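You operate a simulated robot arm through the tools that you are given. There is no shell and no other tool. Be economical: measure what you need, move in short steps, check, and stop when the job is done.

You are at the controls of a simulated two-armed robot. One attempt, no reset.

Task
On the top of the prep table, fold the orange rag in half, so that its two long edges meet.

It is judged by the outcome, as a careful person would: the job done as asked, and still so three seconds after it is handed in. It fails if anything else is knocked over, pushed out of place, dropped, spilled or broken. Flat cloth is picked up by pressing the open fingertips on it (5 to 10 N) and closing them slowly along it; thin cloth reads only 2 to 8 mm in the jaws.

Robot
Two 7-joint arms with two-finger parallel grippers on one trunk, on a base that drives. Base frame: it is fixed to the floor where the robot stands at the start and does not move with it; the origin is under the middle of the robot, x ahead of it, y to its left, z up; the surface under the hand at the start is at about z = 0.85. Lengths are in m, angles in degrees, forces in N, time in s.
The left shoulder is at the start at [0.07, 0.163, 1.07], the right one opposite. With the tool pointing down near the work surface each hand reaches from about 0.38 to 0.88 m from the robot's upright axis, wherever it stands, measured 20 degrees to its own side. Places, roughly: top of the prep table [0.7, -0.1, 0.8]. Payload 3.43 kg a hand.
The TCP of each hand is the grasp point between the finger pads, 0.034 m short of the fingertips. In the tool frame z runs along the fingers and y along their closing line. Largest opening 0.128 m; finger width 0.024, thickness 0.012; the body of the gripper, 0.048 by 0.13 m, starts 0.096 m behind the TCP.
Orientation is that of the tool frame in the base frame, as a unit quaternion [x, y, z, w]. With the fingers straight down and closing along the base's y, the tool's x points along the base's -x, its y along +y and its z along -z.

Tools
- The arms move only by the tool drive_tool. It takes "left_deltas", "right_deltas" or both (then of equal length, played together; a hand with none holds still); each is text: rows parted by semicolons, each of 7 numbers parted by spaces: the shift along the tool's x, y, z in m, then the turn, a rotation vector about the tool's x, y, z in degrees, then the opening, from 0 (shut) to 1 (fully open). In form: dx dy dz wx wy wz grip; .... A call has 1 to 10 rows; each row shifts and turns the commanded pose from where the row before left it, along the tool's axes as they then stand. Rows are played at 5 a second. More than 0.05 m and 8.6 degrees between two rows, or a gripper value outside its range, and nothing of the call is played. A pose out of reach is approached as far as the arm can. The call stops where the force on the tool passes 40 N (or 10 N more than at its start, if that is more) or the arm is blocked; 0.2 s more then pass. The fingers move at their own pace (about 0.153 m/s each) and stop on an object; they squeeze with about 27 N. The grip force told is the motor's: it shows also when the fingers shut on nothing. Time passes only in rows, and 0.2 s behind the last, so rows that do not move let the fingers close. It gives the time, the measured TCP pose, the force on the tool (base axes), the opening and the grip force at its end, in the units of the frame above (readings bear some noise), with the torque about the TCP (base axes, N m) and any sound that the robot's microphone picked up.
- Cameras (640 x 400 px; columns grow to the right, rows downward): "scene" is now at [0.1292, -0.0119, 1.2824]; the picture's right is [-0.14, -0.99, 0.00], its down [-0.70, 0.10, -0.70] and it looks along [0.70, -0.10, -0.71] (base axes); focal length 232 px, centre (320, 200). "left" rides on the left gripper at [0.076, 0.011, -0.16] in its tool frame; the picture's right is [-0.15, 0.99, 0.00], its down [-0.88, -0.13, -0.46] and it looks along [-0.45, -0.07, 0.89] (tool axes); focal length 234 px, centre (320, 200). "right" rides on the right gripper at [0.076, -0.011, -0.16] in its tool frame; the picture's right is [0.15, 0.99, 0.00], its down [-0.88, 0.13, -0.46] and it looks along [-0.45, 0.07, 0.89] (tool axes); focal length 234 px, centre (320, 200). There is no depth. A picture from a camera that has moved, and an enlarged one, comes with that camera's place and axes in the base frame and with its lens.
- snapshot(camera): a new picture of that camera. The clock stands still meanwhile.
- raise_lower(by): slides the trunk up (or, below 0, down) by that many m; the arms and the scene camera ride with it, the base frame stays. It gives what a move gives, with no picture.
- drive_base(legs): drives the robot by 1 to 6 legs, each [ahead, left, turn to the left] in m, m and degrees, along the robot's own axes; the way and the turn of a leg run together, so that a leg with both is an arc; at most 1.5 m and 180 degrees a leg. The arms and the cameras ride along, it lands a little off, and it stops where it bumps. It gives what a move gives.
- turn_head(pan, tilt): turns the head with the scene camera to pan (to the left, within 86 degrees either way) and tilt (down, from -29 to 69), counted from straight ahead of the robot. It gives what a move gives.
- zoom(camera, box): a new picture of the part [left, top, right, bottom] of that camera's present view, enlarged. The clock stands still meanwhile.
- finish_job(): hands the job in; it is judged then, once.

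Work in short steps. Places have to be worked out from the pictures, the camera data and where the tool is seen: move nearer, look again, correct. Check each grasp and each placing, and mend what went wrong. You have 120 turns and 108 pictures in all, those below and enlarged ones among them. Open the grippers and draw the arms clear of the work before you hand the job in, unless the task says otherwise; then end with one line.

The tools are called after ">>>" as a command line: name --argument value ..., lists and objects as JSON in quotes. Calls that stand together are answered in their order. drive_tool: Moves the arms, as the interface text tells. Its arguments: {"type":"object","properties":{"left_deltas":{"type":"string"},"right_deltas":{"type":"string"}},"required":[]} The other tools are called the same way: raise_lower (by) slides the trunk up or down; drive_base (legs) drives the base; turn_head (pan, tilt) turns the head that bears the scene camera; snapshot (camera) takes a picture; zoom (camera, box) takes an enlarged picture of a part of a camera's view; finish_job () hands the job in.

At the start:

```text
time: 0.0
left_tcp_pos: [0.6164, 0.2427, 1.0591]
left_tcp_rot: [-0.001, 1.0, 0.0, 0.0]
left_ft_force: [-0.2, -0.8, -1.3]
left_ft_torque: [-0.04, -0.02, 0.01]
left_finger_gap: 0.1281
left_grasp_force: 0.1
right_tcp_pos: [0.5599, -0.3759, 1.0585]
right_tcp_rot: [0.0, 1.0, 0.0, -0.001]
right_ft_force: [-1.0, -0.4, 0.5]
right_ft_torque: [-0.01, 0.03, -0.03]
right_finger_gap: 0.128
right_grasp_force: 0.2
trunk travel left (down, up): [-0.55, 0.39]
robot x, y, heading: [0.0018, -0.004, 0.1]
head pan, tilt: [-7.9, 45.2]
```

scene: 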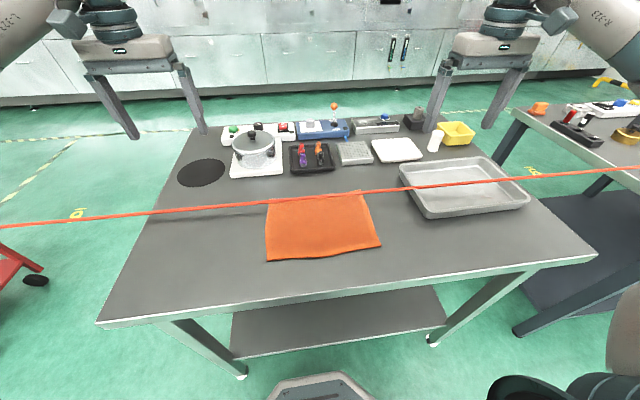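
right: 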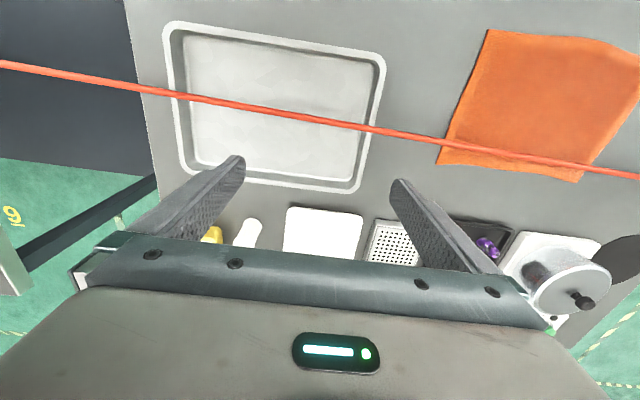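
left: 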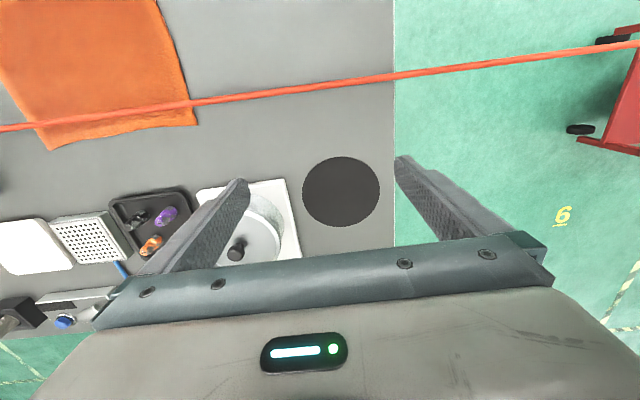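

The cord seems to run just above the table at x≈0.54, over the rag's far edge; the rag lies at about x 0.39–0.57, y −0.19–0.065, z≈0.86. I'll zoom in to check both.

>>> zoom --camera "scene" --box '[220, 150, 420, 275]'

>>> zoom --camera "right" --box '[320, 0, 640, 200]'

>>> zoom --camera "scene" --box '[0, 150, 320, 350]'

```text
3.20 times, centred on (320, 212) of scene
camera zoom: at [0.1292, -0.0119, 1.2824], right [-0.14, -0.99, 0.0], down [-0.7, 0.1, -0.7], along [0.7, -0.1, -0.71], focal length 742 px, centre (320, 160)
```

zoom: 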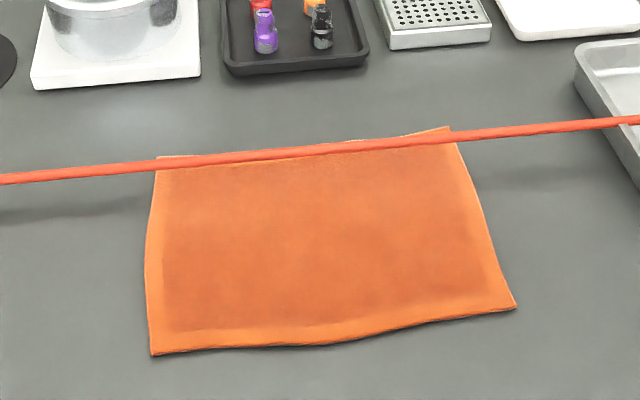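

```text
2.00 times, centred on (480, 100) of right
camera zoom: at [0.4826, -0.3872, 1.2192], right [-0.15, 0.99, 0.0], down [0.88, 0.13, 0.46], along [0.45, 0.07, -0.89], focal length 468 px, centre (0, 400)
```

zoom: 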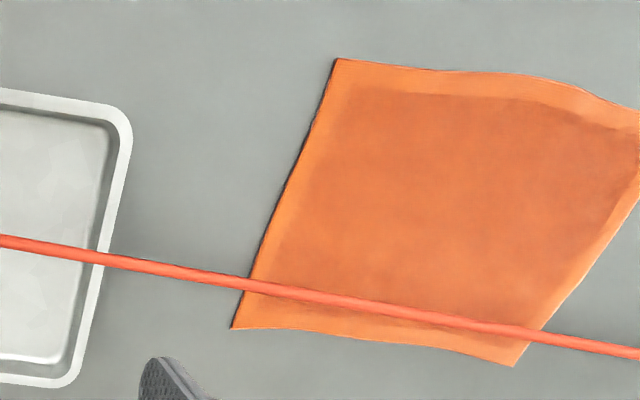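

```text
2.00 times, centred on (160, 250) of scene
camera zoom: at [0.1292, -0.0119, 1.2824], right [-0.14, -0.99, 0.0], down [-0.7, 0.1, -0.7], along [0.7, -0.1, -0.71], focal length 464 px, centre (640, 100)
```

zoom: 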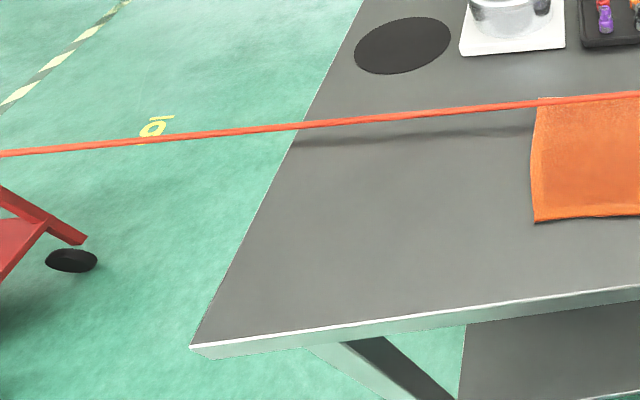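

The cord is about 2.5 cm above the table at x≈0.537, over the rag's far strip, so I'll pull the rag toward me to clear it before folding. First I back the base up 0.15 m for better arm posture.

>>> drive_base --legs '[[-0.15, 0, 0]]'

```text
time: 1.4
left_tcp_pos: [0.4656, 0.2422, 1.0599]
left_tcp_rot: [0.0, 1.0, 0.0, 0.0]
left_ft_force: [0.0, -0.2, -0.8]
left_ft_torque: [0.01, -0.01, -0.03]
left_finger_gap: 0.1277
left_grasp_force: 0.1
right_tcp_pos: [0.408, -0.3768, 1.0591]
right_tcp_rot: [0.0, 1.0, 0.0, 0.0]
right_ft_force: [0.1, 0.0, -0.9]
right_ft_torque: [-0.02, -0.03, 0.02]
right_finger_gap: 0.1281
right_grasp_force: 0.1
trunk travel left (down, up): [-0.55, 0.39]
robot x, y, heading: [-0.1493, -0.0, -0.2]
head pan, tilt: [-7.9, 45.2]
```

Moving both hands above the near-edge grasp points, about 3 cm in from each corner, with the fingers partly closed.

>>> drive_tool --left_deltas "0.013 -0.042 0.02 0 0 0 0.8;0.013 -0.042 0.02 0 0 0 0.6;0.013 -0.042 0.02 0 0 0 0.4;0.013 -0.042 0.02 0 0 0 0.4;0.013 -0.042 0.02 0 0 0 0.4" --right_deltas "0 0.044 0.02 0 0 0 0.8;0 0.044 0.02 0 0 0 0.6;0 0.044 0.02 0 0 0 0.4;0 0.044 0.02 0 0 0 0.4;0 0.044 0.02 0 0 0 0.4"

>>> snapshot --camera "scene"

>>> snapshot --camera "left"

>>> snapshot --camera "right"

```text
time: 2.6
left_tcp_pos: [0.4022, 0.0283, 0.9601]
left_tcp_rot: [0.001, 1.0, 0.0, 0.001]
left_ft_force: [-0.1, 0.0, -0.4]
left_ft_torque: [0.0, 0.02, 0.0]
left_finger_gap: 0.0513
left_grasp_force: 0.0
right_tcp_pos: [0.4118, -0.158, 0.9575]
right_tcp_rot: [0.001, 1.0, -0.001, -0.002]
right_ft_force: [-0.1, -0.6, -0.6]
right_ft_torque: [0.01, 0.04, 0.03]
right_finger_gap: 0.0515
right_grasp_force: 0.1
trunk travel left (down, up): [-0.55, 0.39]
robot x, y, heading: [-0.1526, 0.0032, -0.3]
head pan, tilt: [-7.9, 45.2]
```

```text
101 pictures are left
camera scene: at [-0.0204, -0.0118, 1.2823], right [-0.14, -0.99, 0.0], down [-0.7, 0.1, -0.7], along [0.7, -0.1, -0.71], focal length 232 px, centre (320, 200)
```

scene: 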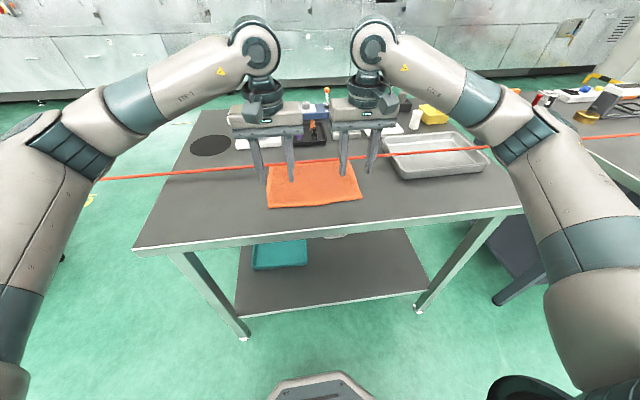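

```text
100 pictures are left
camera left: at [0.326, 0.04, 1.1198], right [0.15, 0.99, 0.0], down [0.88, -0.13, 0.46], along [0.45, -0.07, -0.89], focal length 234 px, centre (320, 200)
```

left: 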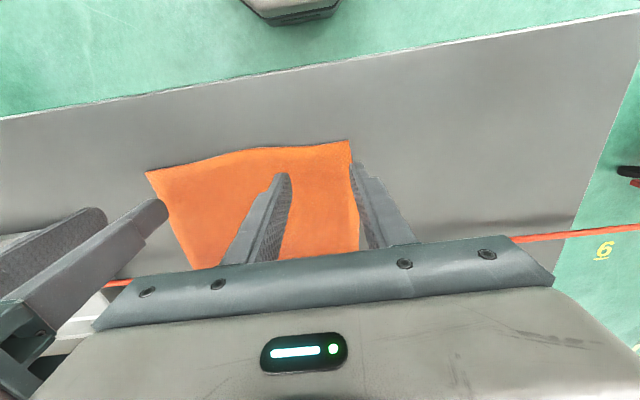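

```text
99 pictures are left
camera right: at [0.335, -0.1682, 1.1178], right [-0.14, 0.99, 0.0], down [0.88, 0.13, 0.45], along [0.45, 0.07, -0.89], focal length 234 px, centre (320, 200)
```

right: 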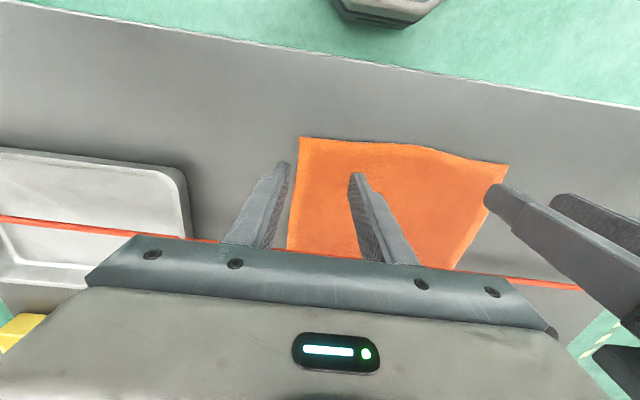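

The near corners are at about (0.391, 0.062) and (0.393, −0.181). I'll shift both hands slightly inward onto the edge strip and descend to just above the cloth.

>>> drive_tool --left_deltas "0.002 -0.006 0.02 0 0 0 0.35;0 0 0.02 0 0 0 0.35;0 0 0.015 0 0 0 0.35;0 0 0 0 0 0 0.35" --right_deltas "0.010 0.018 0.02 0 0 0 0.35;0 0 0.02 0 0 0 0.35;0 0 0.013 0 0 0 0.35;0 0 0 0 0 0 0.35"

>>> snapshot --camera "left"

>>> snapshot --camera "right"

```text
time: 3.6
left_tcp_pos: [0.4001, 0.0241, 0.9038]
left_tcp_rot: [0.0, 1.0, 0.0, 0.0]
left_ft_force: [-0.4, 0.2, 0.2]
left_ft_torque: [0.0, 0.02, -0.02]
left_finger_gap: 0.0447
left_grasp_force: 0.0
right_tcp_pos: [0.4, -0.1398, 0.906]
right_tcp_rot: [0.0, 1.0, 0.0, -0.001]
right_ft_force: [0.2, 0.3, 0.4]
right_ft_torque: [0.01, 0.01, 0.02]
right_finger_gap: 0.0447
right_grasp_force: 0.1
trunk travel left (down, up): [-0.55, 0.39]
robot x, y, heading: [-0.1499, 0.0023, -0.1]
head pan, tilt: [-7.9, 45.2]
```

```text
98 pictures are left
camera left: at [0.3233, 0.0354, 1.0641], right [0.15, 0.99, 0.0], down [0.88, -0.13, 0.46], along [0.45, -0.07, -0.89], focal length 234 px, centre (320, 200)
```

left: 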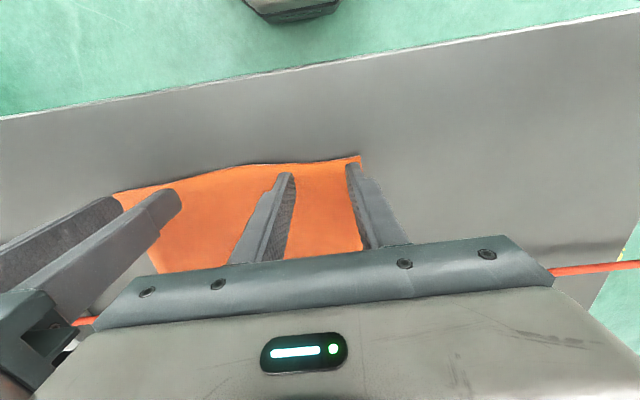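

```text
97 pictures are left
camera right: at [0.3227, -0.1496, 1.0668], right [-0.15, 0.99, 0.0], down [0.88, 0.13, 0.46], along [0.45, 0.07, -0.89], focal length 234 px, centre (320, 200)
```

right: 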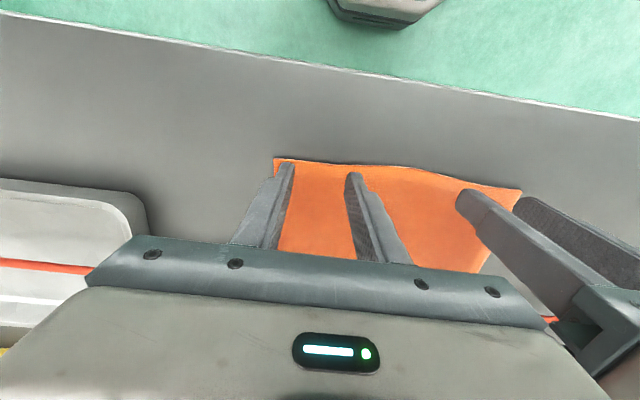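

Alignment looks good. I press down slowly to find contact.

>>> drive_tool --left_deltas "0 0 0.006 0 0 0 0.35;0 0 0.004 0 0 0 0.35;0 0 0.002 0 0 0 0.35;0 0 0 0 0 0 0.35" --right_deltas "0 0 0.006 0 0 0 0.35;0 0 0.005 0 0 0 0.35;0 0 0.003 0 0 0 0.35;0 0 0 0 0 0 0.35"

```text
time: 4.6
left_tcp_pos: [0.399, 0.025, 0.8928]
left_tcp_rot: [0.001, 1.0, 0.001, 0.0]
left_ft_force: [-0.6, 0.8, 0.0]
left_ft_torque: [0.01, 0.0, 0.01]
left_finger_gap: 0.0447
left_grasp_force: 0.0
right_tcp_pos: [0.3985, -0.139, 0.8904]
right_tcp_rot: [0.0, 1.0, -0.001, 0.0]
right_ft_force: [0.1, -0.2, -0.3]
right_ft_torque: [-0.01, -0.02, -0.01]
right_finger_gap: 0.0449
right_grasp_force: 0.1
trunk travel left (down, up): [-0.55, 0.39]
robot x, y, heading: [-0.1519, -0.0006, -0.1]
head pan, tilt: [-7.9, 45.2]
```

No contact yet; a few more millimetres.

>>> drive_tool --left_deltas "0 0 0.002 0 0 0 0.35;0 0 0.002 0 0 0 0.35;0 0 0 0 0 0 0.35" --right_deltas "0 0 0.001 0 0 0 0.35;0 0 0.001 0 0 0 0.35;0 0 0 0 0 0 0.35"

```text
time: 5.4
left_tcp_pos: [0.3985, 0.0259, 0.8886]
left_tcp_rot: [0.0, 1.0, 0.0, 0.0]
left_ft_force: [1.0, -0.5, 2.8]
left_ft_torque: [-0.04, 0.0, 0.04]
left_finger_gap: 0.0448
left_grasp_force: 0.0
right_tcp_pos: [0.3979, -0.1391, 0.8903]
right_tcp_rot: [0.0, 1.0, 0.001, 0.001]
right_ft_force: [0.5, 0.1, -0.2]
right_ft_torque: [0.03, 0.01, 0.03]
right_finger_gap: 0.0445
right_grasp_force: 0.0
trunk travel left (down, up): [-0.55, 0.39]
robot x, y, heading: [-0.1498, -0.0004, -0.0]
head pan, tilt: [-7.9, 45.2]
```

Left just touches (2.8 N); the right is still off. I press both a little more.

>>> drive_tool --left_deltas "0 0 0.001 0 0 0 0.35;0 0 0 0 0 0 0.35;0 0 0 0 0 0 0.35" --right_deltas "0 0 0.001 0 0 0 0.35;0 0 0.001 0 0 0 0.35;0 0 0 0 0 0 0.35"

```text
time: 6.2
left_tcp_pos: [0.3986, 0.0261, 0.8876]
left_tcp_rot: [0.0, 1.0, 0.0, 0.0]
left_ft_force: [0.0, -0.9, 3.5]
left_ft_torque: [-0.05, -0.05, -0.02]
left_finger_gap: 0.0448
left_grasp_force: 0.0
right_tcp_pos: [0.3986, -0.1383, 0.8873]
right_tcp_rot: [0.001, 1.0, 0.0, -0.001]
right_ft_force: [-0.1, -0.8, 2.6]
right_ft_torque: [0.0, -0.05, 0.0]
right_finger_gap: 0.0449
right_grasp_force: 0.1
trunk travel left (down, up): [-0.55, 0.39]
robot x, y, heading: [-0.1509, -0.0002, -0.3]
head pan, tilt: [-7.9, 45.2]
```

Contact is at about TCP z 0.888. Pressing 2 mm more on both.

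>>> drive_tool --left_deltas "0 0 0.002 0 0 0 0.35;0 0 0 0 0 0 0.35" --right_deltas "0 0 0.002 0 0 0 0.35;0 0 0 0 0 0 0.35"

```text
time: 6.8
left_tcp_pos: [0.3992, 0.0261, 0.8863]
left_tcp_rot: [0.0, 1.0, 0.0, 0.001]
left_ft_force: [4.0, -0.9, 11.9]
left_ft_torque: [-0.05, -0.16, 0.01]
left_finger_gap: 0.0448
left_grasp_force: 0.0
right_tcp_pos: [0.3975, -0.1392, 0.8864]
right_tcp_rot: [0.001, 1.0, 0.0, 0.001]
right_ft_force: [2.9, -0.3, 7.7]
right_ft_torque: [-0.03, -0.14, -0.02]
right_finger_gap: 0.0448
right_grasp_force: 0.1
trunk travel left (down, up): [-0.55, 0.39]
robot x, y, heading: [-0.1502, -0.0005, -0.0]
head pan, tilt: [-7.9, 45.2]
```

Forces are about 12 and 8 N. I ease the left slightly and close both slowly.

>>> drive_tool --left_deltas "0 0 -0.0007 0 0 0 0.31;0 0 0 0 0 0 0.27;0 0 0 0 0 0 0.23;0 0 0 0 0 0 0.19;0 0 0 0 0 0 0.15;0 0 0 0 0 0 0.11;0 0 0 0 0 0 0.07;0 0 0 0 0 0 0.03;0 0 0 0 0 0 0;0 0 0 0 0 0 0" --right_deltas "0 0 0 0 0 0 0.31;0 0 0 0 0 0 0.27;0 0 0 0 0 0 0.23;0 0 0 0 0 0 0.19;0 0 0 0 0 0 0.15;0 0 0 0 0 0 0.11;0 0 0 0 0 0 0.07;0 0 0 0 0 0 0.03;0 0 0 0 0 0 0;0 0 0 0 0 0 0"

>>> snapshot --camera "left"

>>> snapshot --camera "right"

```text
time: 9.0
left_tcp_pos: [0.398, 0.0265, 0.8873]
left_tcp_rot: [0.0, 1.0, 0.0, 0.001]
left_ft_force: [0.4, -2.9, 10.3]
left_ft_torque: [-0.11, -0.11, 0.02]
left_finger_gap: 0.006
left_grasp_force: 27.0
right_tcp_pos: [0.3969, -0.1391, 0.8871]
right_tcp_rot: [0.0, 1.0, 0.0, 0.001]
right_ft_force: [0.1, 4.0, 8.9]
right_ft_torque: [0.14, -0.04, 0.05]
right_finger_gap: 0.0039
right_grasp_force: 26.3
trunk travel left (down, up): [-0.55, 0.39]
robot x, y, heading: [-0.1488, 0.0036, -0.1]
head pan, tilt: [-7.9, 45.2]
```

```text
96 pictures are left
camera left: at [0.3205, 0.0373, 1.0466], right [0.15, 0.99, 0.0], down [0.88, -0.13, 0.46], along [0.45, -0.07, -0.89], focal length 234 px, centre (320, 200)
```

left: 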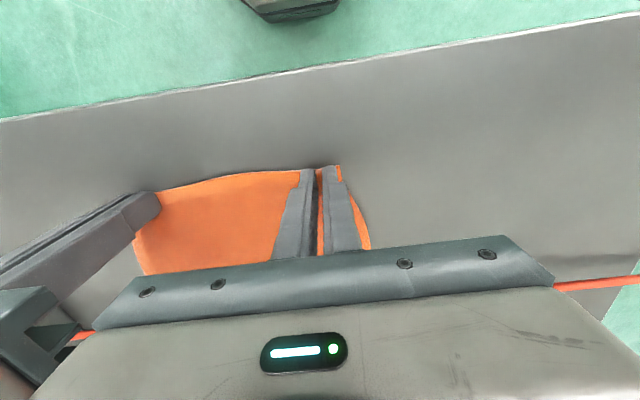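

```text
95 pictures are left
camera right: at [0.3203, -0.1494, 1.0473], right [-0.15, 0.99, 0.0], down [0.88, 0.13, 0.46], along [0.45, 0.07, -0.89], focal length 234 px, centre (320, 200)
```

right: 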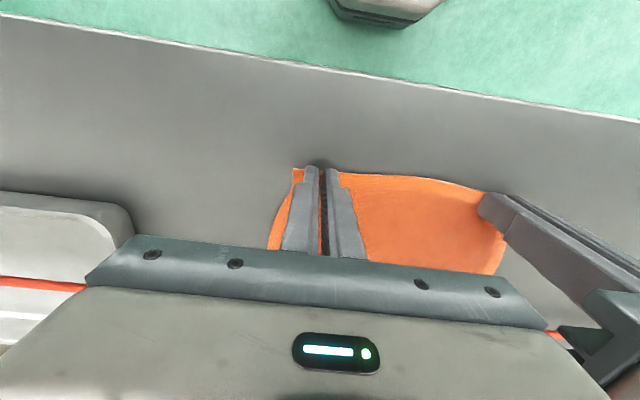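

Both hands hold cloth (6 and 3.9 mm). I lift 1 cm and pull it 7.5 cm toward me, clear of the cord.

>>> drive_tool --left_deltas "0 0 -0.006 0 0 0 0;0 0 -0.006 0 0 0 0;0.0125 0 0 0 0 0 0;0.0125 0 0 0 0 0 0;0.0125 0 0 0 0 0 0;0.0125 0 0 0 0 0 0;0.0125 0 0 0 0 0 0;0.0125 0 0 0 0 0 0;0 0 0 0 0 0 0" --right_deltas "0 0 -0.006 0 0 0 0;0 0 -0.006 0 0 0 0;0.0125 0 0 0 0 0 0;0.0125 0 0 0 0 0 0;0.0125 0 0 0 0 0 0;0.0125 0 0 0 0 0 0;0.0125 0 0 0 0 0 0;0.0125 0 0 0 0 0 0;0 0 0 0 0 0 0"

>>> zoom --camera "scene" --box '[220, 130, 420, 255]'

>>> snapshot --camera "left"

>>> snapshot --camera "right"

```text
time: 11.0
left_tcp_pos: [0.3242, 0.0248, 0.8986]
left_tcp_rot: [0.0, 1.0, 0.0, 0.0]
left_ft_force: [0.5, -2.9, 0.6]
left_ft_torque: [-0.16, -0.05, -0.01]
left_finger_gap: 0.0045
left_grasp_force: 27.1
right_tcp_pos: [0.3225, -0.1381, 0.8989]
right_tcp_rot: [0.001, 1.0, 0.0, 0.0]
right_ft_force: [-0.5, 5.0, -0.6]
right_ft_torque: [0.13, 0.04, 0.03]
right_finger_gap: 0.0037
right_grasp_force: 26.3
trunk travel left (down, up): [-0.55, 0.39]
robot x, y, heading: [-0.1507, -0.0002, -0.2]
head pan, tilt: [-7.9, 45.2]
```

```text
3.20 times, centred on (320, 192) of scene
camera zoom: at [-0.021, -0.0119, 1.2823], right [-0.14, -0.99, 0.0], down [-0.7, 0.1, -0.7], along [0.7, -0.1, -0.71], focal length 742 px, centre (320, 224)
```

zoom: 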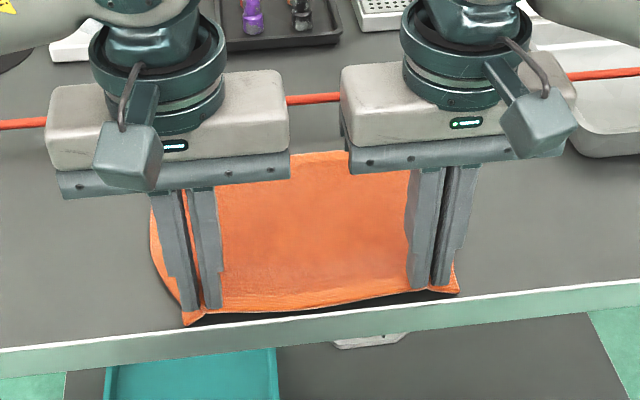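

```text
93 pictures are left
camera left: at [0.2467, 0.0367, 1.059], right [0.15, 0.99, 0.0], down [0.88, -0.13, 0.46], along [0.45, -0.07, -0.89], focal length 234 px, centre (320, 200)
```

left: 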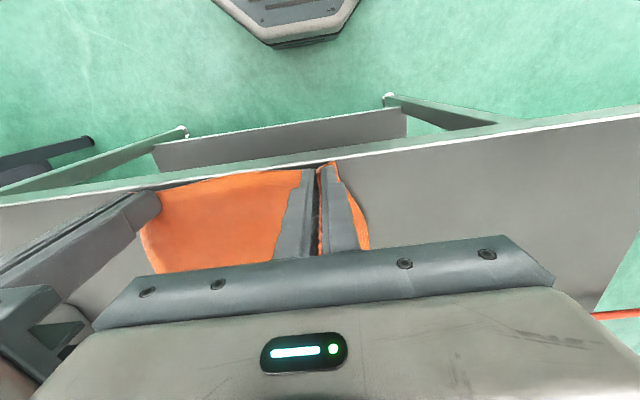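

```text
92 pictures are left
camera right: at [0.2463, -0.1492, 1.0589], right [-0.15, 0.99, 0.0], down [0.88, 0.13, 0.46], along [0.45, 0.07, -0.89], focal length 234 px, centre (320, 200)
```

right: 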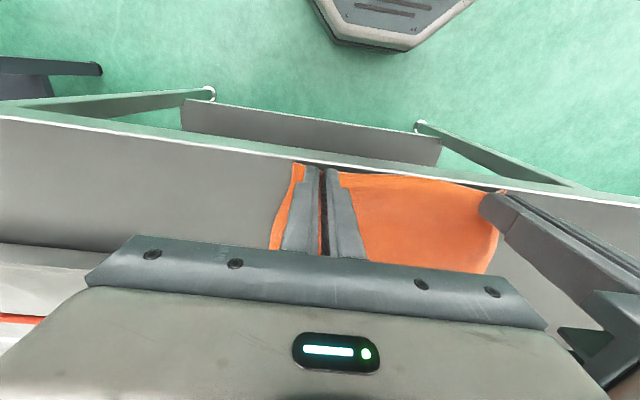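

The far edge is now at x≈0.49–0.50, clear of the cord. The hands can tilt back naturally on my side, so I'll fold the far edge toward me: set the near edge down, spread it by opening while lightly touching, then rise.

>>> drive_tool --left_deltas "0 0 0.005 0 0 0 0;0 0 0.005 0 0 0 0;0 0 0 0 0 0 0.1;0 0 0 0 0 0 0.2;0 0 0 0 0 0 0.3;0 0 0 0 0 0 0.38;0 0 -0.02 0 0 0 0.38;0 0 -0.04 0 0 0 0.38" --right_deltas "0 0 0.005 0 0 0 0;0 0 0.005 0 0 0 0;0 0 0 0 0 0 0.1;0 0 0 0 0 0 0.2;0 0 0 0 0 0 0.3;0 0 0 0 0 0 0.38;0 0 -0.02 0 0 0 0.38;0 0 -0.04 0 0 0 0.38"

>>> zoom --camera "scene" --box '[220, 130, 420, 255]'

>>> snapshot --camera "left"

>>> snapshot --camera "right"

```text
time: 12.8
left_tcp_pos: [0.3235, 0.0261, 0.9501]
left_tcp_rot: [0.0, 1.0, 0.0, -0.001]
left_ft_force: [0.1, 0.6, -0.2]
left_ft_torque: [-0.03, -0.02, -0.02]
left_finger_gap: 0.0486
left_grasp_force: 0.0
right_tcp_pos: [0.323, -0.1377, 0.9489]
right_tcp_rot: [-0.001, 1.0, 0.001, -0.001]
right_ft_force: [-0.4, -0.8, -0.4]
right_ft_torque: [-0.02, -0.03, 0.0]
right_finger_gap: 0.0487
right_grasp_force: 0.0
trunk travel left (down, up): [-0.55, 0.39]
robot x, y, heading: [-0.1474, -0.0007, 0.0]
head pan, tilt: [-7.9, 45.2]
```

```text
3.20 times, centred on (320, 192) of scene
camera zoom: at [-0.0224, -0.0118, 1.2824], right [-0.14, -0.99, 0.0], down [-0.7, 0.1, -0.71], along [0.7, -0.1, -0.71], focal length 742 px, centre (320, 224)
```

zoom: 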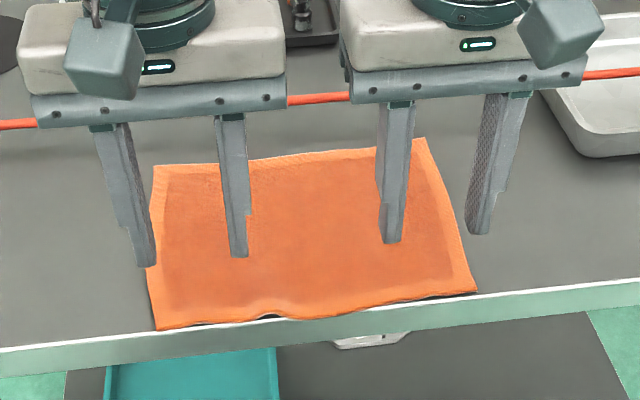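

```text
90 pictures are left
camera left: at [0.2456, 0.037, 1.1091], right [0.15, 0.99, 0.0], down [0.88, -0.13, 0.46], along [0.45, -0.07, -0.89], focal length 234 px, centre (320, 200)
```

left: 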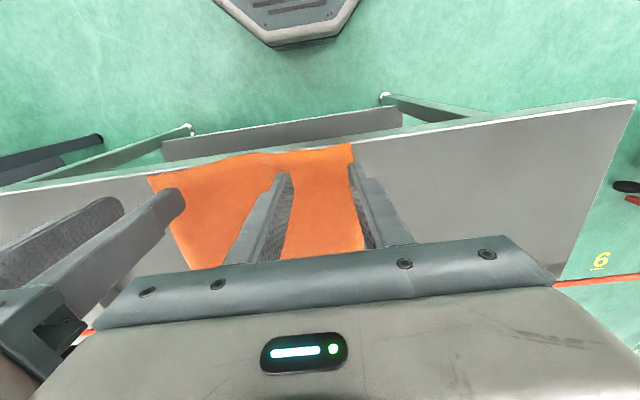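

```text
89 pictures are left
camera right: at [0.2462, -0.1484, 1.1087], right [-0.15, 0.99, 0.0], down [0.88, 0.13, 0.46], along [0.45, 0.07, -0.89], focal length 234 px, centre (320, 200)
```

right: 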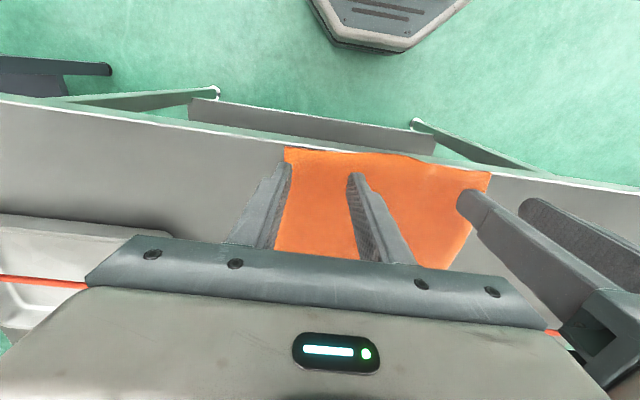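

The rag is flat: corners about (0.488, 0.063), (0.493, −0.183), (0.311, 0.060), (0.311, −0.178). Now both hands go over the far edge, just short of the cord.

>>> drive_tool --left_deltas "-0.0384 0 0 0 0 0 0.36;-0.0384 0 0 0 0 0 0.36;-0.0384 0 0 0 0 0 0.36;-0.0384 0 0.01 0 0 0 0.36;0 0 0.015 0 0 0 0.36;0 0 0.01 0 0 0 0.36;0 0 0 0 0 0 0.36" --right_deltas "-0.0397 0 0 0 0 0 0.36;-0.0397 0 0 0 0 0 0.36;-0.0397 0 0 0 0 0 0.36;-0.0397 0 0.01 0 0 0 0.36;0 0 0.015 0 0 0 0.36;0 0 0.01 0 0 0 0.36;0 0 0 0 0 0 0.36"

>>> zoom --camera "scene" --box '[220, 130, 420, 255]'

>>> snapshot --camera "left"

>>> snapshot --camera "right"

```text
time: 14.4
left_tcp_pos: [0.4781, 0.0262, 0.9127]
left_tcp_rot: [0.0, 1.0, 0.001, 0.001]
left_ft_force: [-0.9, -0.3, 0.6]
left_ft_torque: [0.01, 0.02, -0.01]
left_finger_gap: 0.0461
left_grasp_force: 0.0
right_tcp_pos: [0.483, -0.1389, 0.9138]
right_tcp_rot: [0.0, 1.0, 0.0, 0.0]
right_ft_force: [-0.1, -0.5, -0.4]
right_ft_torque: [-0.03, 0.0, 0.02]
right_finger_gap: 0.0462
right_grasp_force: 0.0
trunk travel left (down, up): [-0.55, 0.39]
robot x, y, heading: [-0.1496, 0.0012, -0.2]
head pan, tilt: [-7.9, 45.2]
```

```text
3.20 times, centred on (320, 192) of scene
camera zoom: at [-0.0216, -0.012, 1.2824], right [-0.14, -0.99, 0.0], down [-0.7, 0.1, -0.7], along [0.7, -0.1, -0.71], focal length 742 px, centre (320, 224)
```

zoom: 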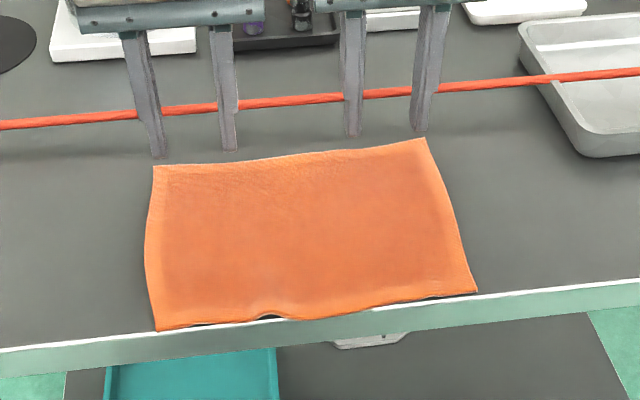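

```text
87 pictures are left
camera left: at [0.4013, 0.0371, 1.0725], right [0.15, 0.99, 0.0], down [0.88, -0.13, 0.46], along [0.45, -0.07, -0.89], focal length 234 px, centre (320, 200)
```

left: 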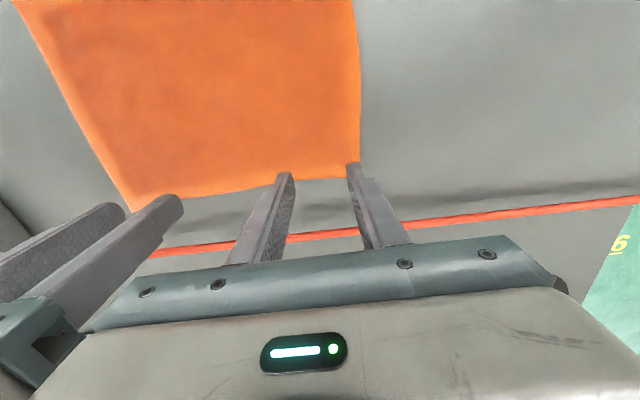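

```text
86 pictures are left
camera right: at [0.4065, -0.1499, 1.0741], right [-0.15, 0.99, 0.0], down [0.88, 0.13, 0.46], along [0.45, 0.07, -0.89], focal length 234 px, centre (320, 200)
```

right: 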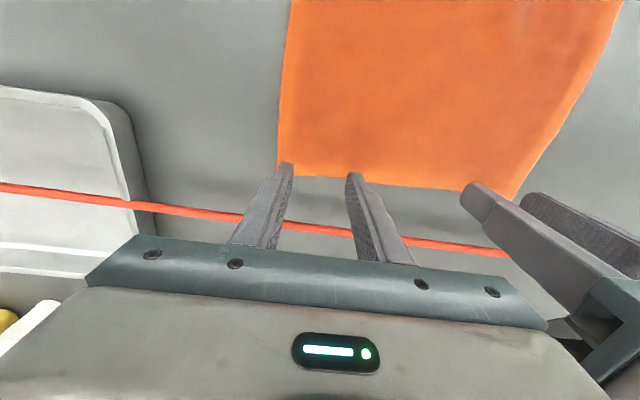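

Far edge measures x≈0.491 for both. I shift the right hand back 5 mm and descend to near contact.

>>> drive_tool --left_deltas "0 0 0.012 0 0 0 0.36;0 0 0.008 0 0 0 0.36;0 0 0.003 0 0 0 0.36;0 0 0 0 0 0 0.36" --right_deltas "0.005 0 0.012 0 0 0 0.36;0 0 0.008 0 0 0 0.36;0 0 0.004 0 0 0 0.36;0 0 0 0 0 0 0.36"

```text
time: 15.4
left_tcp_pos: [0.4776, 0.0264, 0.891]
left_tcp_rot: [0.0, 1.0, 0.0, 0.0]
left_ft_force: [-0.4, 0.3, -0.8]
left_ft_torque: [0.02, 0.0, 0.02]
left_finger_gap: 0.046
left_grasp_force: 0.1
right_tcp_pos: [0.4789, -0.1394, 0.8894]
right_tcp_rot: [0.001, 1.0, 0.0, 0.001]
right_ft_force: [1.0, -1.8, 0.8]
right_ft_torque: [-0.02, 0.03, -0.03]
right_finger_gap: 0.0461
right_grasp_force: 0.1
trunk travel left (down, up): [-0.55, 0.39]
robot x, y, heading: [-0.1525, -0.004, -0.1]
head pan, tilt: [-7.9, 45.2]
```

Near contact; I press on by small steps.

>>> drive_tool --left_deltas "0 0 0.002 0 0 0 0.36;0 0 0.001 0 0 0 0.36;0 0 0 0 0 0 0.36" --right_deltas "0 0 0.001 0 0 0 0.36;0 0 0.001 0 0 0 0.36;0 0 0 0 0 0 0.36"

```text
time: 16.2
left_tcp_pos: [0.4778, 0.0256, 0.8885]
left_tcp_rot: [-0.001, 1.0, 0.0, 0.001]
left_ft_force: [1.3, 0.9, 5.4]
left_ft_torque: [0.03, -0.03, -0.02]
left_finger_gap: 0.0459
left_grasp_force: 0.1
right_tcp_pos: [0.4772, -0.1388, 0.8875]
right_tcp_rot: [0.001, 1.0, 0.0, 0.001]
right_ft_force: [1.0, -0.9, 3.7]
right_ft_torque: [-0.03, -0.06, 0.03]
right_finger_gap: 0.0463
right_grasp_force: 0.0
trunk travel left (down, up): [-0.55, 0.39]
robot x, y, heading: [-0.148, 0.002, -0.2]
head pan, tilt: [-7.9, 45.2]
```

Forces are 5.4 and 3.7 N. I press about 1 mm more and close slowly.

>>> drive_tool --left_deltas "0 0 0.0008 0 0 0 0.36;0 0 0 0 0 0 0.31;0 0 0 0 0 0 0.26;0 0 0 0 0 0 0.21;0 0 0 0 0 0 0.16;0 0 0 0 0 0 0.11;0 0 0 0 0 0 0.06;0 0 0 0 0 0 0.02;0 0 0 0 0 0 0;0 0 0 0 0 0 0" --right_deltas "0 0 0.0014 0 0 0 0.36;0 0 0 0 0 0 0.31;0 0 0 0 0 0 0.26;0 0 0 0 0 0 0.21;0 0 0 0 0 0 0.16;0 0 0 0 0 0 0.11;0 0 0 0 0 0 0.06;0 0 0 0 0 0 0.02;0 0 0 0 0 0 0;0 0 0 0 0 0 0"

>>> snapshot --camera "left"

>>> snapshot --camera "right"

>>> zoom --camera "scene" --box '[220, 130, 420, 255]'

```text
time: 18.4
left_tcp_pos: [0.4766, 0.0264, 0.8868]
left_tcp_rot: [-0.001, 1.0, 0.0, 0.001]
left_ft_force: [0.5, -4.3, 11.5]
left_ft_torque: [-0.16, -0.01, 0.01]
left_finger_gap: 0.0044
left_grasp_force: 26.8
right_tcp_pos: [0.475, -0.1368, 0.8875]
right_tcp_rot: [0.0, 1.0, 0.0, 0.001]
right_ft_force: [0.2, 5.0, 9.7]
right_ft_torque: [0.14, 0.03, -0.01]
right_finger_gap: 0.004
right_grasp_force: 26.7
trunk travel left (down, up): [-0.55, 0.39]
robot x, y, heading: [-0.1547, 0.0017, -0.3]
head pan, tilt: [-7.9, 45.2]
```

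```text
85 pictures are left
camera left: at [0.3988, 0.0373, 1.0464], right [0.15, 0.99, 0.0], down [0.88, -0.13, 0.46], along [0.45, -0.07, -0.89], focal length 234 px, centre (320, 200)
```

left: 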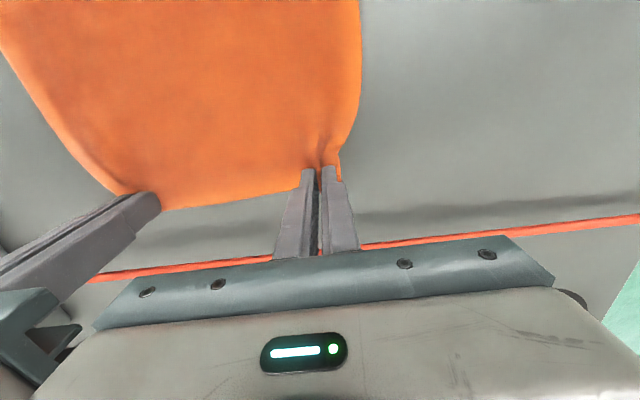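

```text
84 pictures are left
camera right: at [0.3989, -0.1489, 1.0475], right [-0.15, 0.99, 0.0], down [0.88, 0.13, 0.46], along [0.45, 0.07, -0.89], focal length 234 px, centre (320, 200)
```

right: 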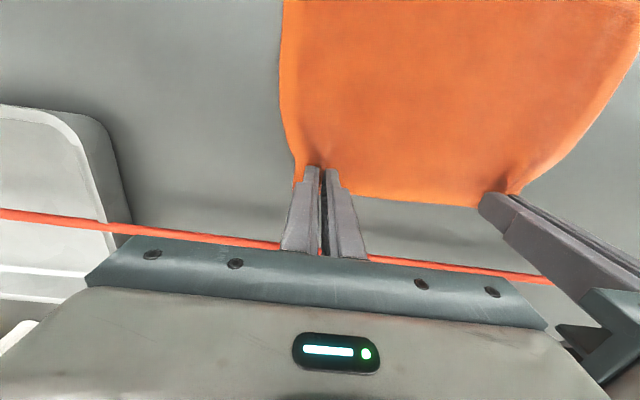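

```text
3.20 times, centred on (320, 192) of scene
camera zoom: at [-0.0233, -0.0117, 1.2827], right [-0.14, -0.99, 0.0], down [-0.7, 0.1, -0.71], along [0.7, -0.1, -0.71], focal length 742 px, centre (320, 224)
```

zoom: 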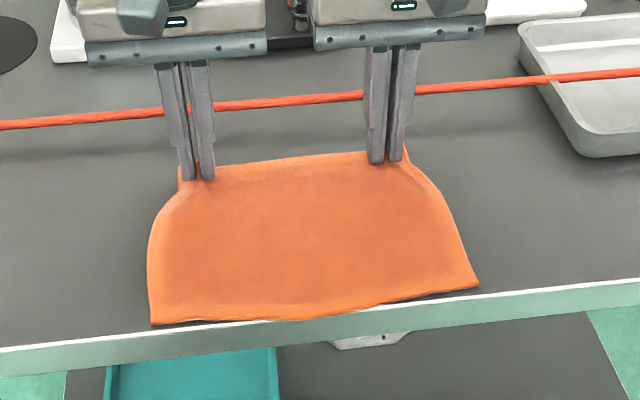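

Both pinches hold, but a pinch closing along the edge would leave the hem turned back when laid down. I'll release by spreading, rise, and back up a little, then regrasp with the fingers closing along x so the edge itself sits in the jaws.

>>> drive_tool --left_deltas "0 0 -0.001 0 0 0 0;0 0 0 0 0 0 0.1;0 0 0 0 0 0 0.2;0 0 0 0 0 0 0.3;0 0 0 0 0 0 0.38;0 0 -0.02 0 0 0 0.38;0 0 -0.04 0 0 0 0.3;0 0.02 -0.045 0 0 0 0.3;0 0.03 -0.03 0 0 0 0.3" --right_deltas "0 0 -0.001 0 0 0 0;0 0 0 0 0 0 0.1;0 0 0 0 0 0 0.2;0 0 0 0 0 0 0.3;0 0 0 0 0 0 0.38;0 0 -0.02 0 0 0 0.38;0 0 -0.04 0 0 0 0.3;0 -0.02 -0.045 0 0 0 0.3;0 -0.03 -0.03 0 0 0 0.3"

>>> drive_base --legs '[[-0.12, 0, 0]]'

>>> snapshot --camera "scene"

```text
time: 20.4
left_tcp_pos: [0.4765, 0.0748, 1.0236]
left_tcp_rot: [0.0, 1.0, 0.001, 0.0]
left_ft_force: [-0.3, 0.1, 0.2]
left_ft_torque: [-0.03, -0.03, 0.01]
left_finger_gap: 0.0384
left_grasp_force: 0.1
right_tcp_pos: [0.4763, -0.187, 1.023]
right_tcp_rot: [0.0, 1.0, -0.001, 0.0]
right_ft_force: [0.1, -0.6, 0.3]
right_ft_torque: [0.01, 0.0, 0.0]
right_finger_gap: 0.0386
right_grasp_force: 0.1
trunk travel left (down, up): [-0.55, 0.39]
robot x, y, heading: [-0.1529, -0.0005, 0.1]
head pan, tilt: [-7.9, 45.2]
```

```text
time: 21.6
left_tcp_pos: [0.3574, 0.0747, 1.023]
left_tcp_rot: [-0.001, 1.0, 0.0, 0.0]
left_ft_force: [-0.2, 0.2, -0.2]
left_ft_torque: [-0.03, 0.0, -0.01]
left_finger_gap: 0.0382
left_grasp_force: 0.0
right_tcp_pos: [0.3562, -0.1847, 1.0207]
right_tcp_rot: [0.0, 1.0, 0.0, 0.001]
right_ft_force: [0.6, -0.8, 0.2]
right_ft_torque: [0.02, -0.04, -0.01]
right_finger_gap: 0.0384
right_grasp_force: 0.1
trunk travel left (down, up): [-0.55, 0.39]
robot x, y, heading: [-0.2704, 0.0045, -0.1]
head pan, tilt: [-7.9, 45.2]
```

```text
82 pictures are left
camera scene: at [-0.1422, -0.0117, 1.2823], right [-0.14, -0.99, 0.0], down [-0.7, 0.1, -0.7], along [0.7, -0.1, -0.71], focal length 232 px, centre (320, 200)
```

scene: 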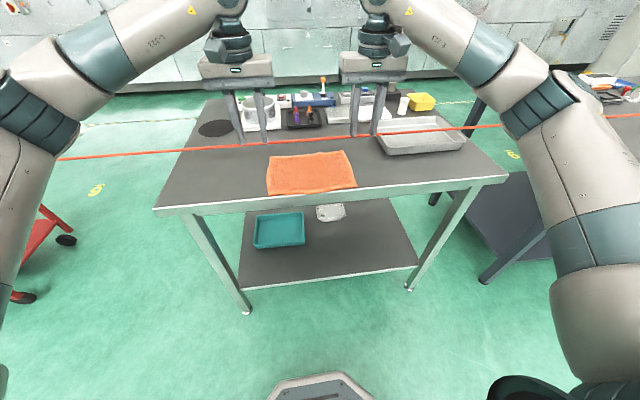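

Now rotate the wrists about 90° (cameras outward) so the fingers close along x.

>>> drive_tool --left_deltas "0 0 0 0 0 8.5 0.3;0 0 0 0 0 8.5 0.3;0 0 0 0 0 8.5 0.3;0 0 0 0 0 8.5 0.3;0 0 0 0 0 8.5 0.3;0 0 0 0 0 8.5 0.3;0 0 0 0 0 8.5 0.3;0 0 0 0 0 8.5 0.3;0 0 0 0 0 8.5 0.3;0 0 0 0 0 8.5 0.3" --right_deltas "0 0 0 0 0 -8.5 0.3;0 0 0 0 0 -8.5 0.3;0 0 0 0 0 -8.5 0.3;0 0 0 0 0 -8.5 0.3;0 0 0 0 0 -8.5 0.3;0 0 0 0 0 -8.5 0.3;0 0 0 0 0 -8.5 0.3;0 0 0 0 0 -8.5 0.3;0 0 0 0 0 -8.5 0.3;0 0 0 0 0 -8.5 0.3"

>>> drive_tool --left_deltas "0 0 0 0 0 5 0.3;0 0 0 0 0 0 0.3" --right_deltas "0 0 0 0 0 -5 0.3;0 0 0 0 0 0 0.3"

>>> snapshot --camera "scene"

>>> zoom --camera "scene" --box '[240, 110, 400, 210]'

>>> snapshot --camera "left"

>>> snapshot --camera "right"

```text
time: 23.8
left_tcp_pos: [0.3565, 0.0759, 1.0216]
left_tcp_rot: [0.495, 0.869, 0.001, -0.001]
left_ft_force: [-0.3, -0.3, -0.8]
left_ft_torque: [-0.01, 0.01, -0.03]
left_finger_gap: 0.0383
left_grasp_force: 0.0
left hand out of reach, approached as far as the arm can: row 8, 9, 10
right_tcp_pos: [0.2089, -0.1113, 1.0092]
right_tcp_rot: [-0.675, 0.738, 0.0, 0.0]
right_ft_force: [0.0, 0.1, -0.1]
right_ft_torque: [-0.02, -0.01, 0.03]
right_finger_gap: 0.0385
right_grasp_force: 0.1
right hand out of reach, approached as far as the arm can: row 7, 8, 9, 10
trunk travel left (down, up): [-0.55, 0.39]
robot x, y, heading: [-0.2739, -0.0007, -0.1]
head pan, tilt: [-7.9, 45.2]
```

```text
time: 24.4
left_tcp_pos: [0.3568, 0.0746, 1.0221]
left_tcp_rot: [0.496, 0.868, 0.0, 0.0]
left_ft_force: [-0.2, -0.6, -0.1]
left_ft_torque: [0.0, 0.03, 0.0]
left_finger_gap: 0.0385
left_grasp_force: 0.0
left hand out of reach, approached as far as the arm can: row 1
right_tcp_pos: [0.1867, -0.1038, 1.0076]
right_tcp_rot: [-0.706, 0.708, 0.0, 0.0]
right_ft_force: [-0.7, -0.9, 0.1]
right_ft_torque: [0.01, 0.0, 0.02]
right_finger_gap: 0.0383
right_grasp_force: 0.1
right hand out of reach, approached as far as the arm can: row 1
trunk travel left (down, up): [-0.55, 0.39]
robot x, y, heading: [-0.2694, 0.0018, -0.2]
head pan, tilt: [-7.9, 45.2]
```

```text
81 pictures are left
camera scene: at [-0.1416, -0.0122, 1.2823], right [-0.14, -0.99, 0.0], down [-0.7, 0.1, -0.7], along [0.7, -0.1, -0.71], focal length 232 px, centre (320, 200)
```

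scene: 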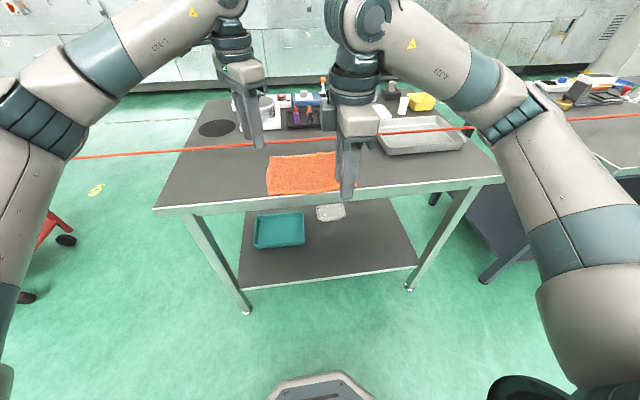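

```text
4.00 times, centred on (320, 160) of scene
camera zoom: at [-0.1416, -0.0122, 1.2823], right [-0.14, -0.99, 0.0], down [-0.7, 0.1, -0.7], along [0.7, -0.1, -0.71], focal length 927 px, centre (320, 360)
```

zoom: 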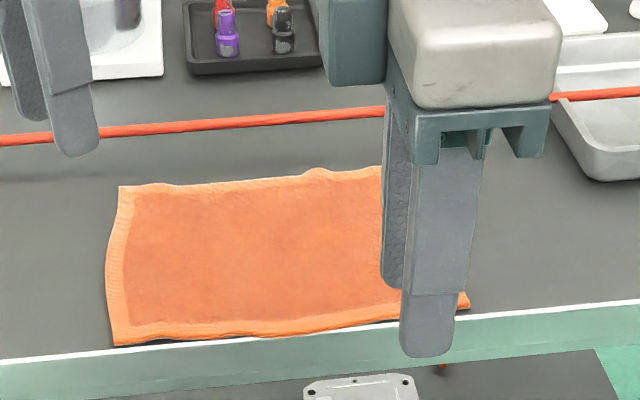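

```text
79 pictures are left
camera left: at [0.3268, 0.1458, 1.1815], right [0.93, 0.38, 0.0], down [0.34, -0.82, 0.46], along [0.17, -0.42, -0.89], focal length 234 px, centre (320, 200)
```

left: 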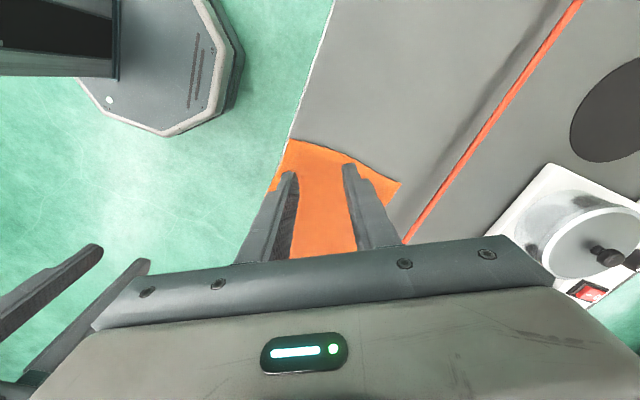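

```text
78 pictures are left
camera right: at [0.1977, -0.1787, 1.1679], right [-0.99, -0.14, 0.0], down [-0.13, 0.88, 0.46], along [-0.07, 0.45, -0.89], focal length 234 px, centre (320, 200)
```

right: 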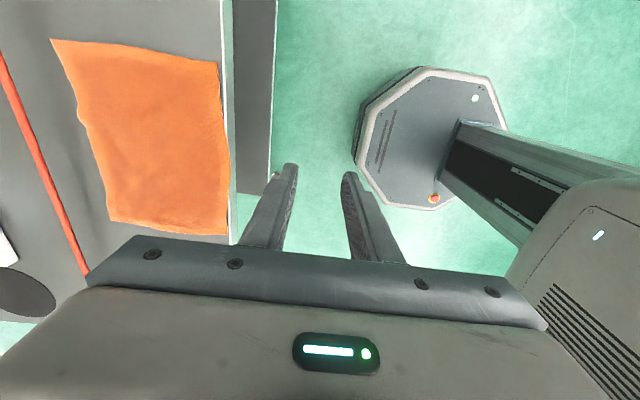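

The wrists limit at about 60°, but a diagonal pinch at the corners (closing line ~50° toward each far corner) works well. I rotate back to that and see where the commanded poses stand; the rag is undisturbed.

>>> drive_tool --left_deltas "0 0 0 0 0 -8 0.3;0 0 0 0 0 -8 0.3;0 0 0 0 0 -8 0.3;0 0 0 0 0 -8 0.3;0 0 0 0 0 -8 0.3;0 0 0 0 0 0 0.3" --right_deltas "0 0 0 0 0 8 0.3;0 0 0 0 0 8 0.3;0 0 0 0 0 8 0.3;0 0 0 0 0 8 0.3;0 0 0 0 0 8 0.3;0 0 0 0 0 0 0.3"

```text
time: 25.8
left_tcp_pos: [0.3553, 0.0755, 1.0223]
left_tcp_rot: [0.168, 0.986, 0.0, -0.001]
left_ft_force: [0.1, 0.2, 0.5]
left_ft_torque: [-0.01, 0.02, 0.0]
left_finger_gap: 0.0383
left_grasp_force: 0.2
right_tcp_pos: [0.1875, -0.1033, 1.0076]
right_tcp_rot: [-0.422, 0.907, 0.0, -0.001]
right_ft_force: [-0.5, -0.9, 0.0]
right_ft_torque: [-0.01, 0.04, 0.01]
right_finger_gap: 0.0383
right_grasp_force: 0.2
trunk travel left (down, up): [-0.55, 0.39]
robot x, y, heading: [-0.2739, -0.0018, 0.0]
head pan, tilt: [-7.9, 45.2]
```

Commanded poses equal actual ones. I set both to ±50° and move above the far corners (rag corners ≈ (0.494, 0.060) and (0.494, −0.179)).

>>> drive_tool --left_deltas "0 0 0 0 0 7.6 0.28;0 0 0 0 0 7.6 0.28;0 0 0 0 0 7.6 0.28;0 0 0 0 0 7.6 0.28;-0.02545 0.0201 0 0 0 0 0.28;-0.02545 0.0201 0 0 0 0 0.28;-0.02545 0.0201 0 0 0 0 0.28;-0.02545 0.0201 0 0 0 0 0.28;0 0 0 0 0 0 0.28" --right_deltas "-0.01746 -0.0335 0 0 0 0 0.28;-0.01746 -0.0335 0 0 0 0 0.28;-0.01746 -0.0335 0 0 0 0 0.28;-0.01746 -0.0335 0 0 0 0 0.28;-0.01746 -0.0335 0 0 0 0 0.28;-0.01746 -0.0335 0 0 0 0 0.28;-0.01746 -0.0335 0 0 0 0 0.28;-0.01746 -0.0335 0 0 0 0 0.28;0 0 0 0 0 0 0.28"

>>> snapshot --camera "left"

>>> snapshot --camera "right"

```text
time: 27.8
left_tcp_pos: [0.4094, 0.0649, 1.0225]
left_tcp_rot: [0.421, 0.907, 0.0, 0.0]
left_ft_force: [0.2, -0.6, 0.2]
left_ft_torque: [-0.03, 0.01, 0.01]
left_finger_gap: 0.0357
left_grasp_force: 0.0
left hand out of reach, approached as far as the arm can: row 6, 7, 8
right_tcp_pos: [0.3932, -0.1457, 1.0073]
right_tcp_rot: [-0.421, 0.907, -0.002, 0.0]
right_ft_force: [-0.1, 0.1, -0.4]
right_ft_torque: [0.01, 0.0, -0.01]
right_finger_gap: 0.0356
right_grasp_force: 0.0
right hand out of reach, approached as far as the arm can: row 6, 7, 8
trunk travel left (down, up): [-0.55, 0.39]
robot x, y, heading: [-0.2701, 0.0027, -0.1]
head pan, tilt: [-7.9, 45.2]
```

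```text
77 pictures are left
camera left: at [0.3681, 0.1296, 1.1824], right [0.85, 0.53, 0.0], down [0.47, -0.76, 0.46], along [0.24, -0.39, -0.89], focal length 234 px, centre (320, 200)
```

left: 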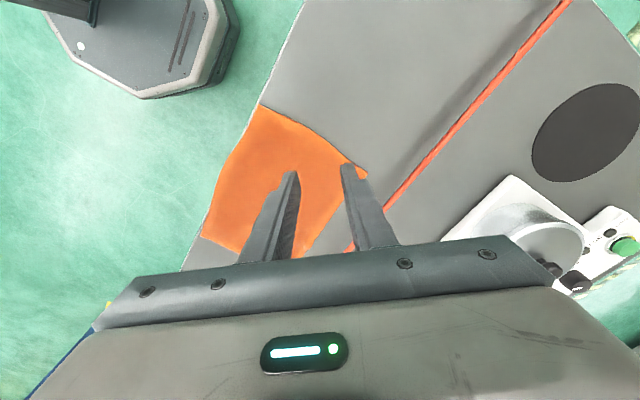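

```text
76 pictures are left
camera right: at [0.3522, -0.2119, 1.167], right [-0.85, 0.53, 0.0], down [0.47, 0.76, 0.46], along [0.24, 0.39, -0.89], focal length 234 px, centre (320, 200)
```

right: 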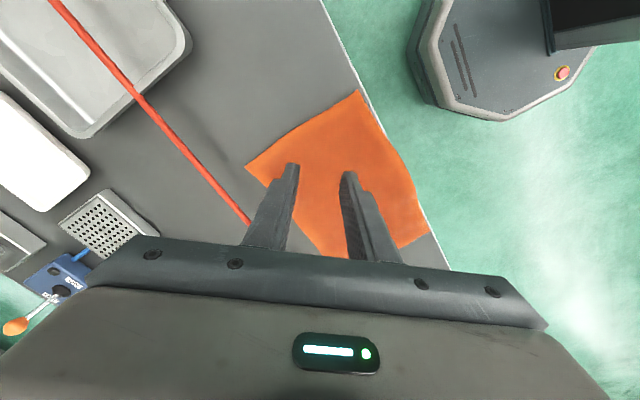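

The 50° yaw runs out of reach at this distance; I drive 0.09 m ahead and correct from there.

>>> drive_base --legs '[[0.09, 0, 0]]'

```text
time: 28.9
left_tcp_pos: [0.4975, 0.0648, 1.0224]
left_tcp_rot: [0.421, 0.907, -0.001, 0.0]
left_ft_force: [0.0, 0.8, -0.4]
left_ft_torque: [0.0, 0.07, 0.0]
left_finger_gap: 0.0358
left_grasp_force: 0.0
right_tcp_pos: [0.4823, -0.1476, 1.0062]
right_tcp_rot: [-0.421, 0.907, 0.0, 0.0]
right_ft_force: [0.1, 0.1, 0.4]
right_ft_torque: [-0.04, 0.02, 0.06]
right_finger_gap: 0.0358
right_grasp_force: 0.1
trunk travel left (down, up): [-0.55, 0.39]
robot x, y, heading: [-0.1814, -0.004, 0.1]
head pan, tilt: [-7.9, 45.2]
```

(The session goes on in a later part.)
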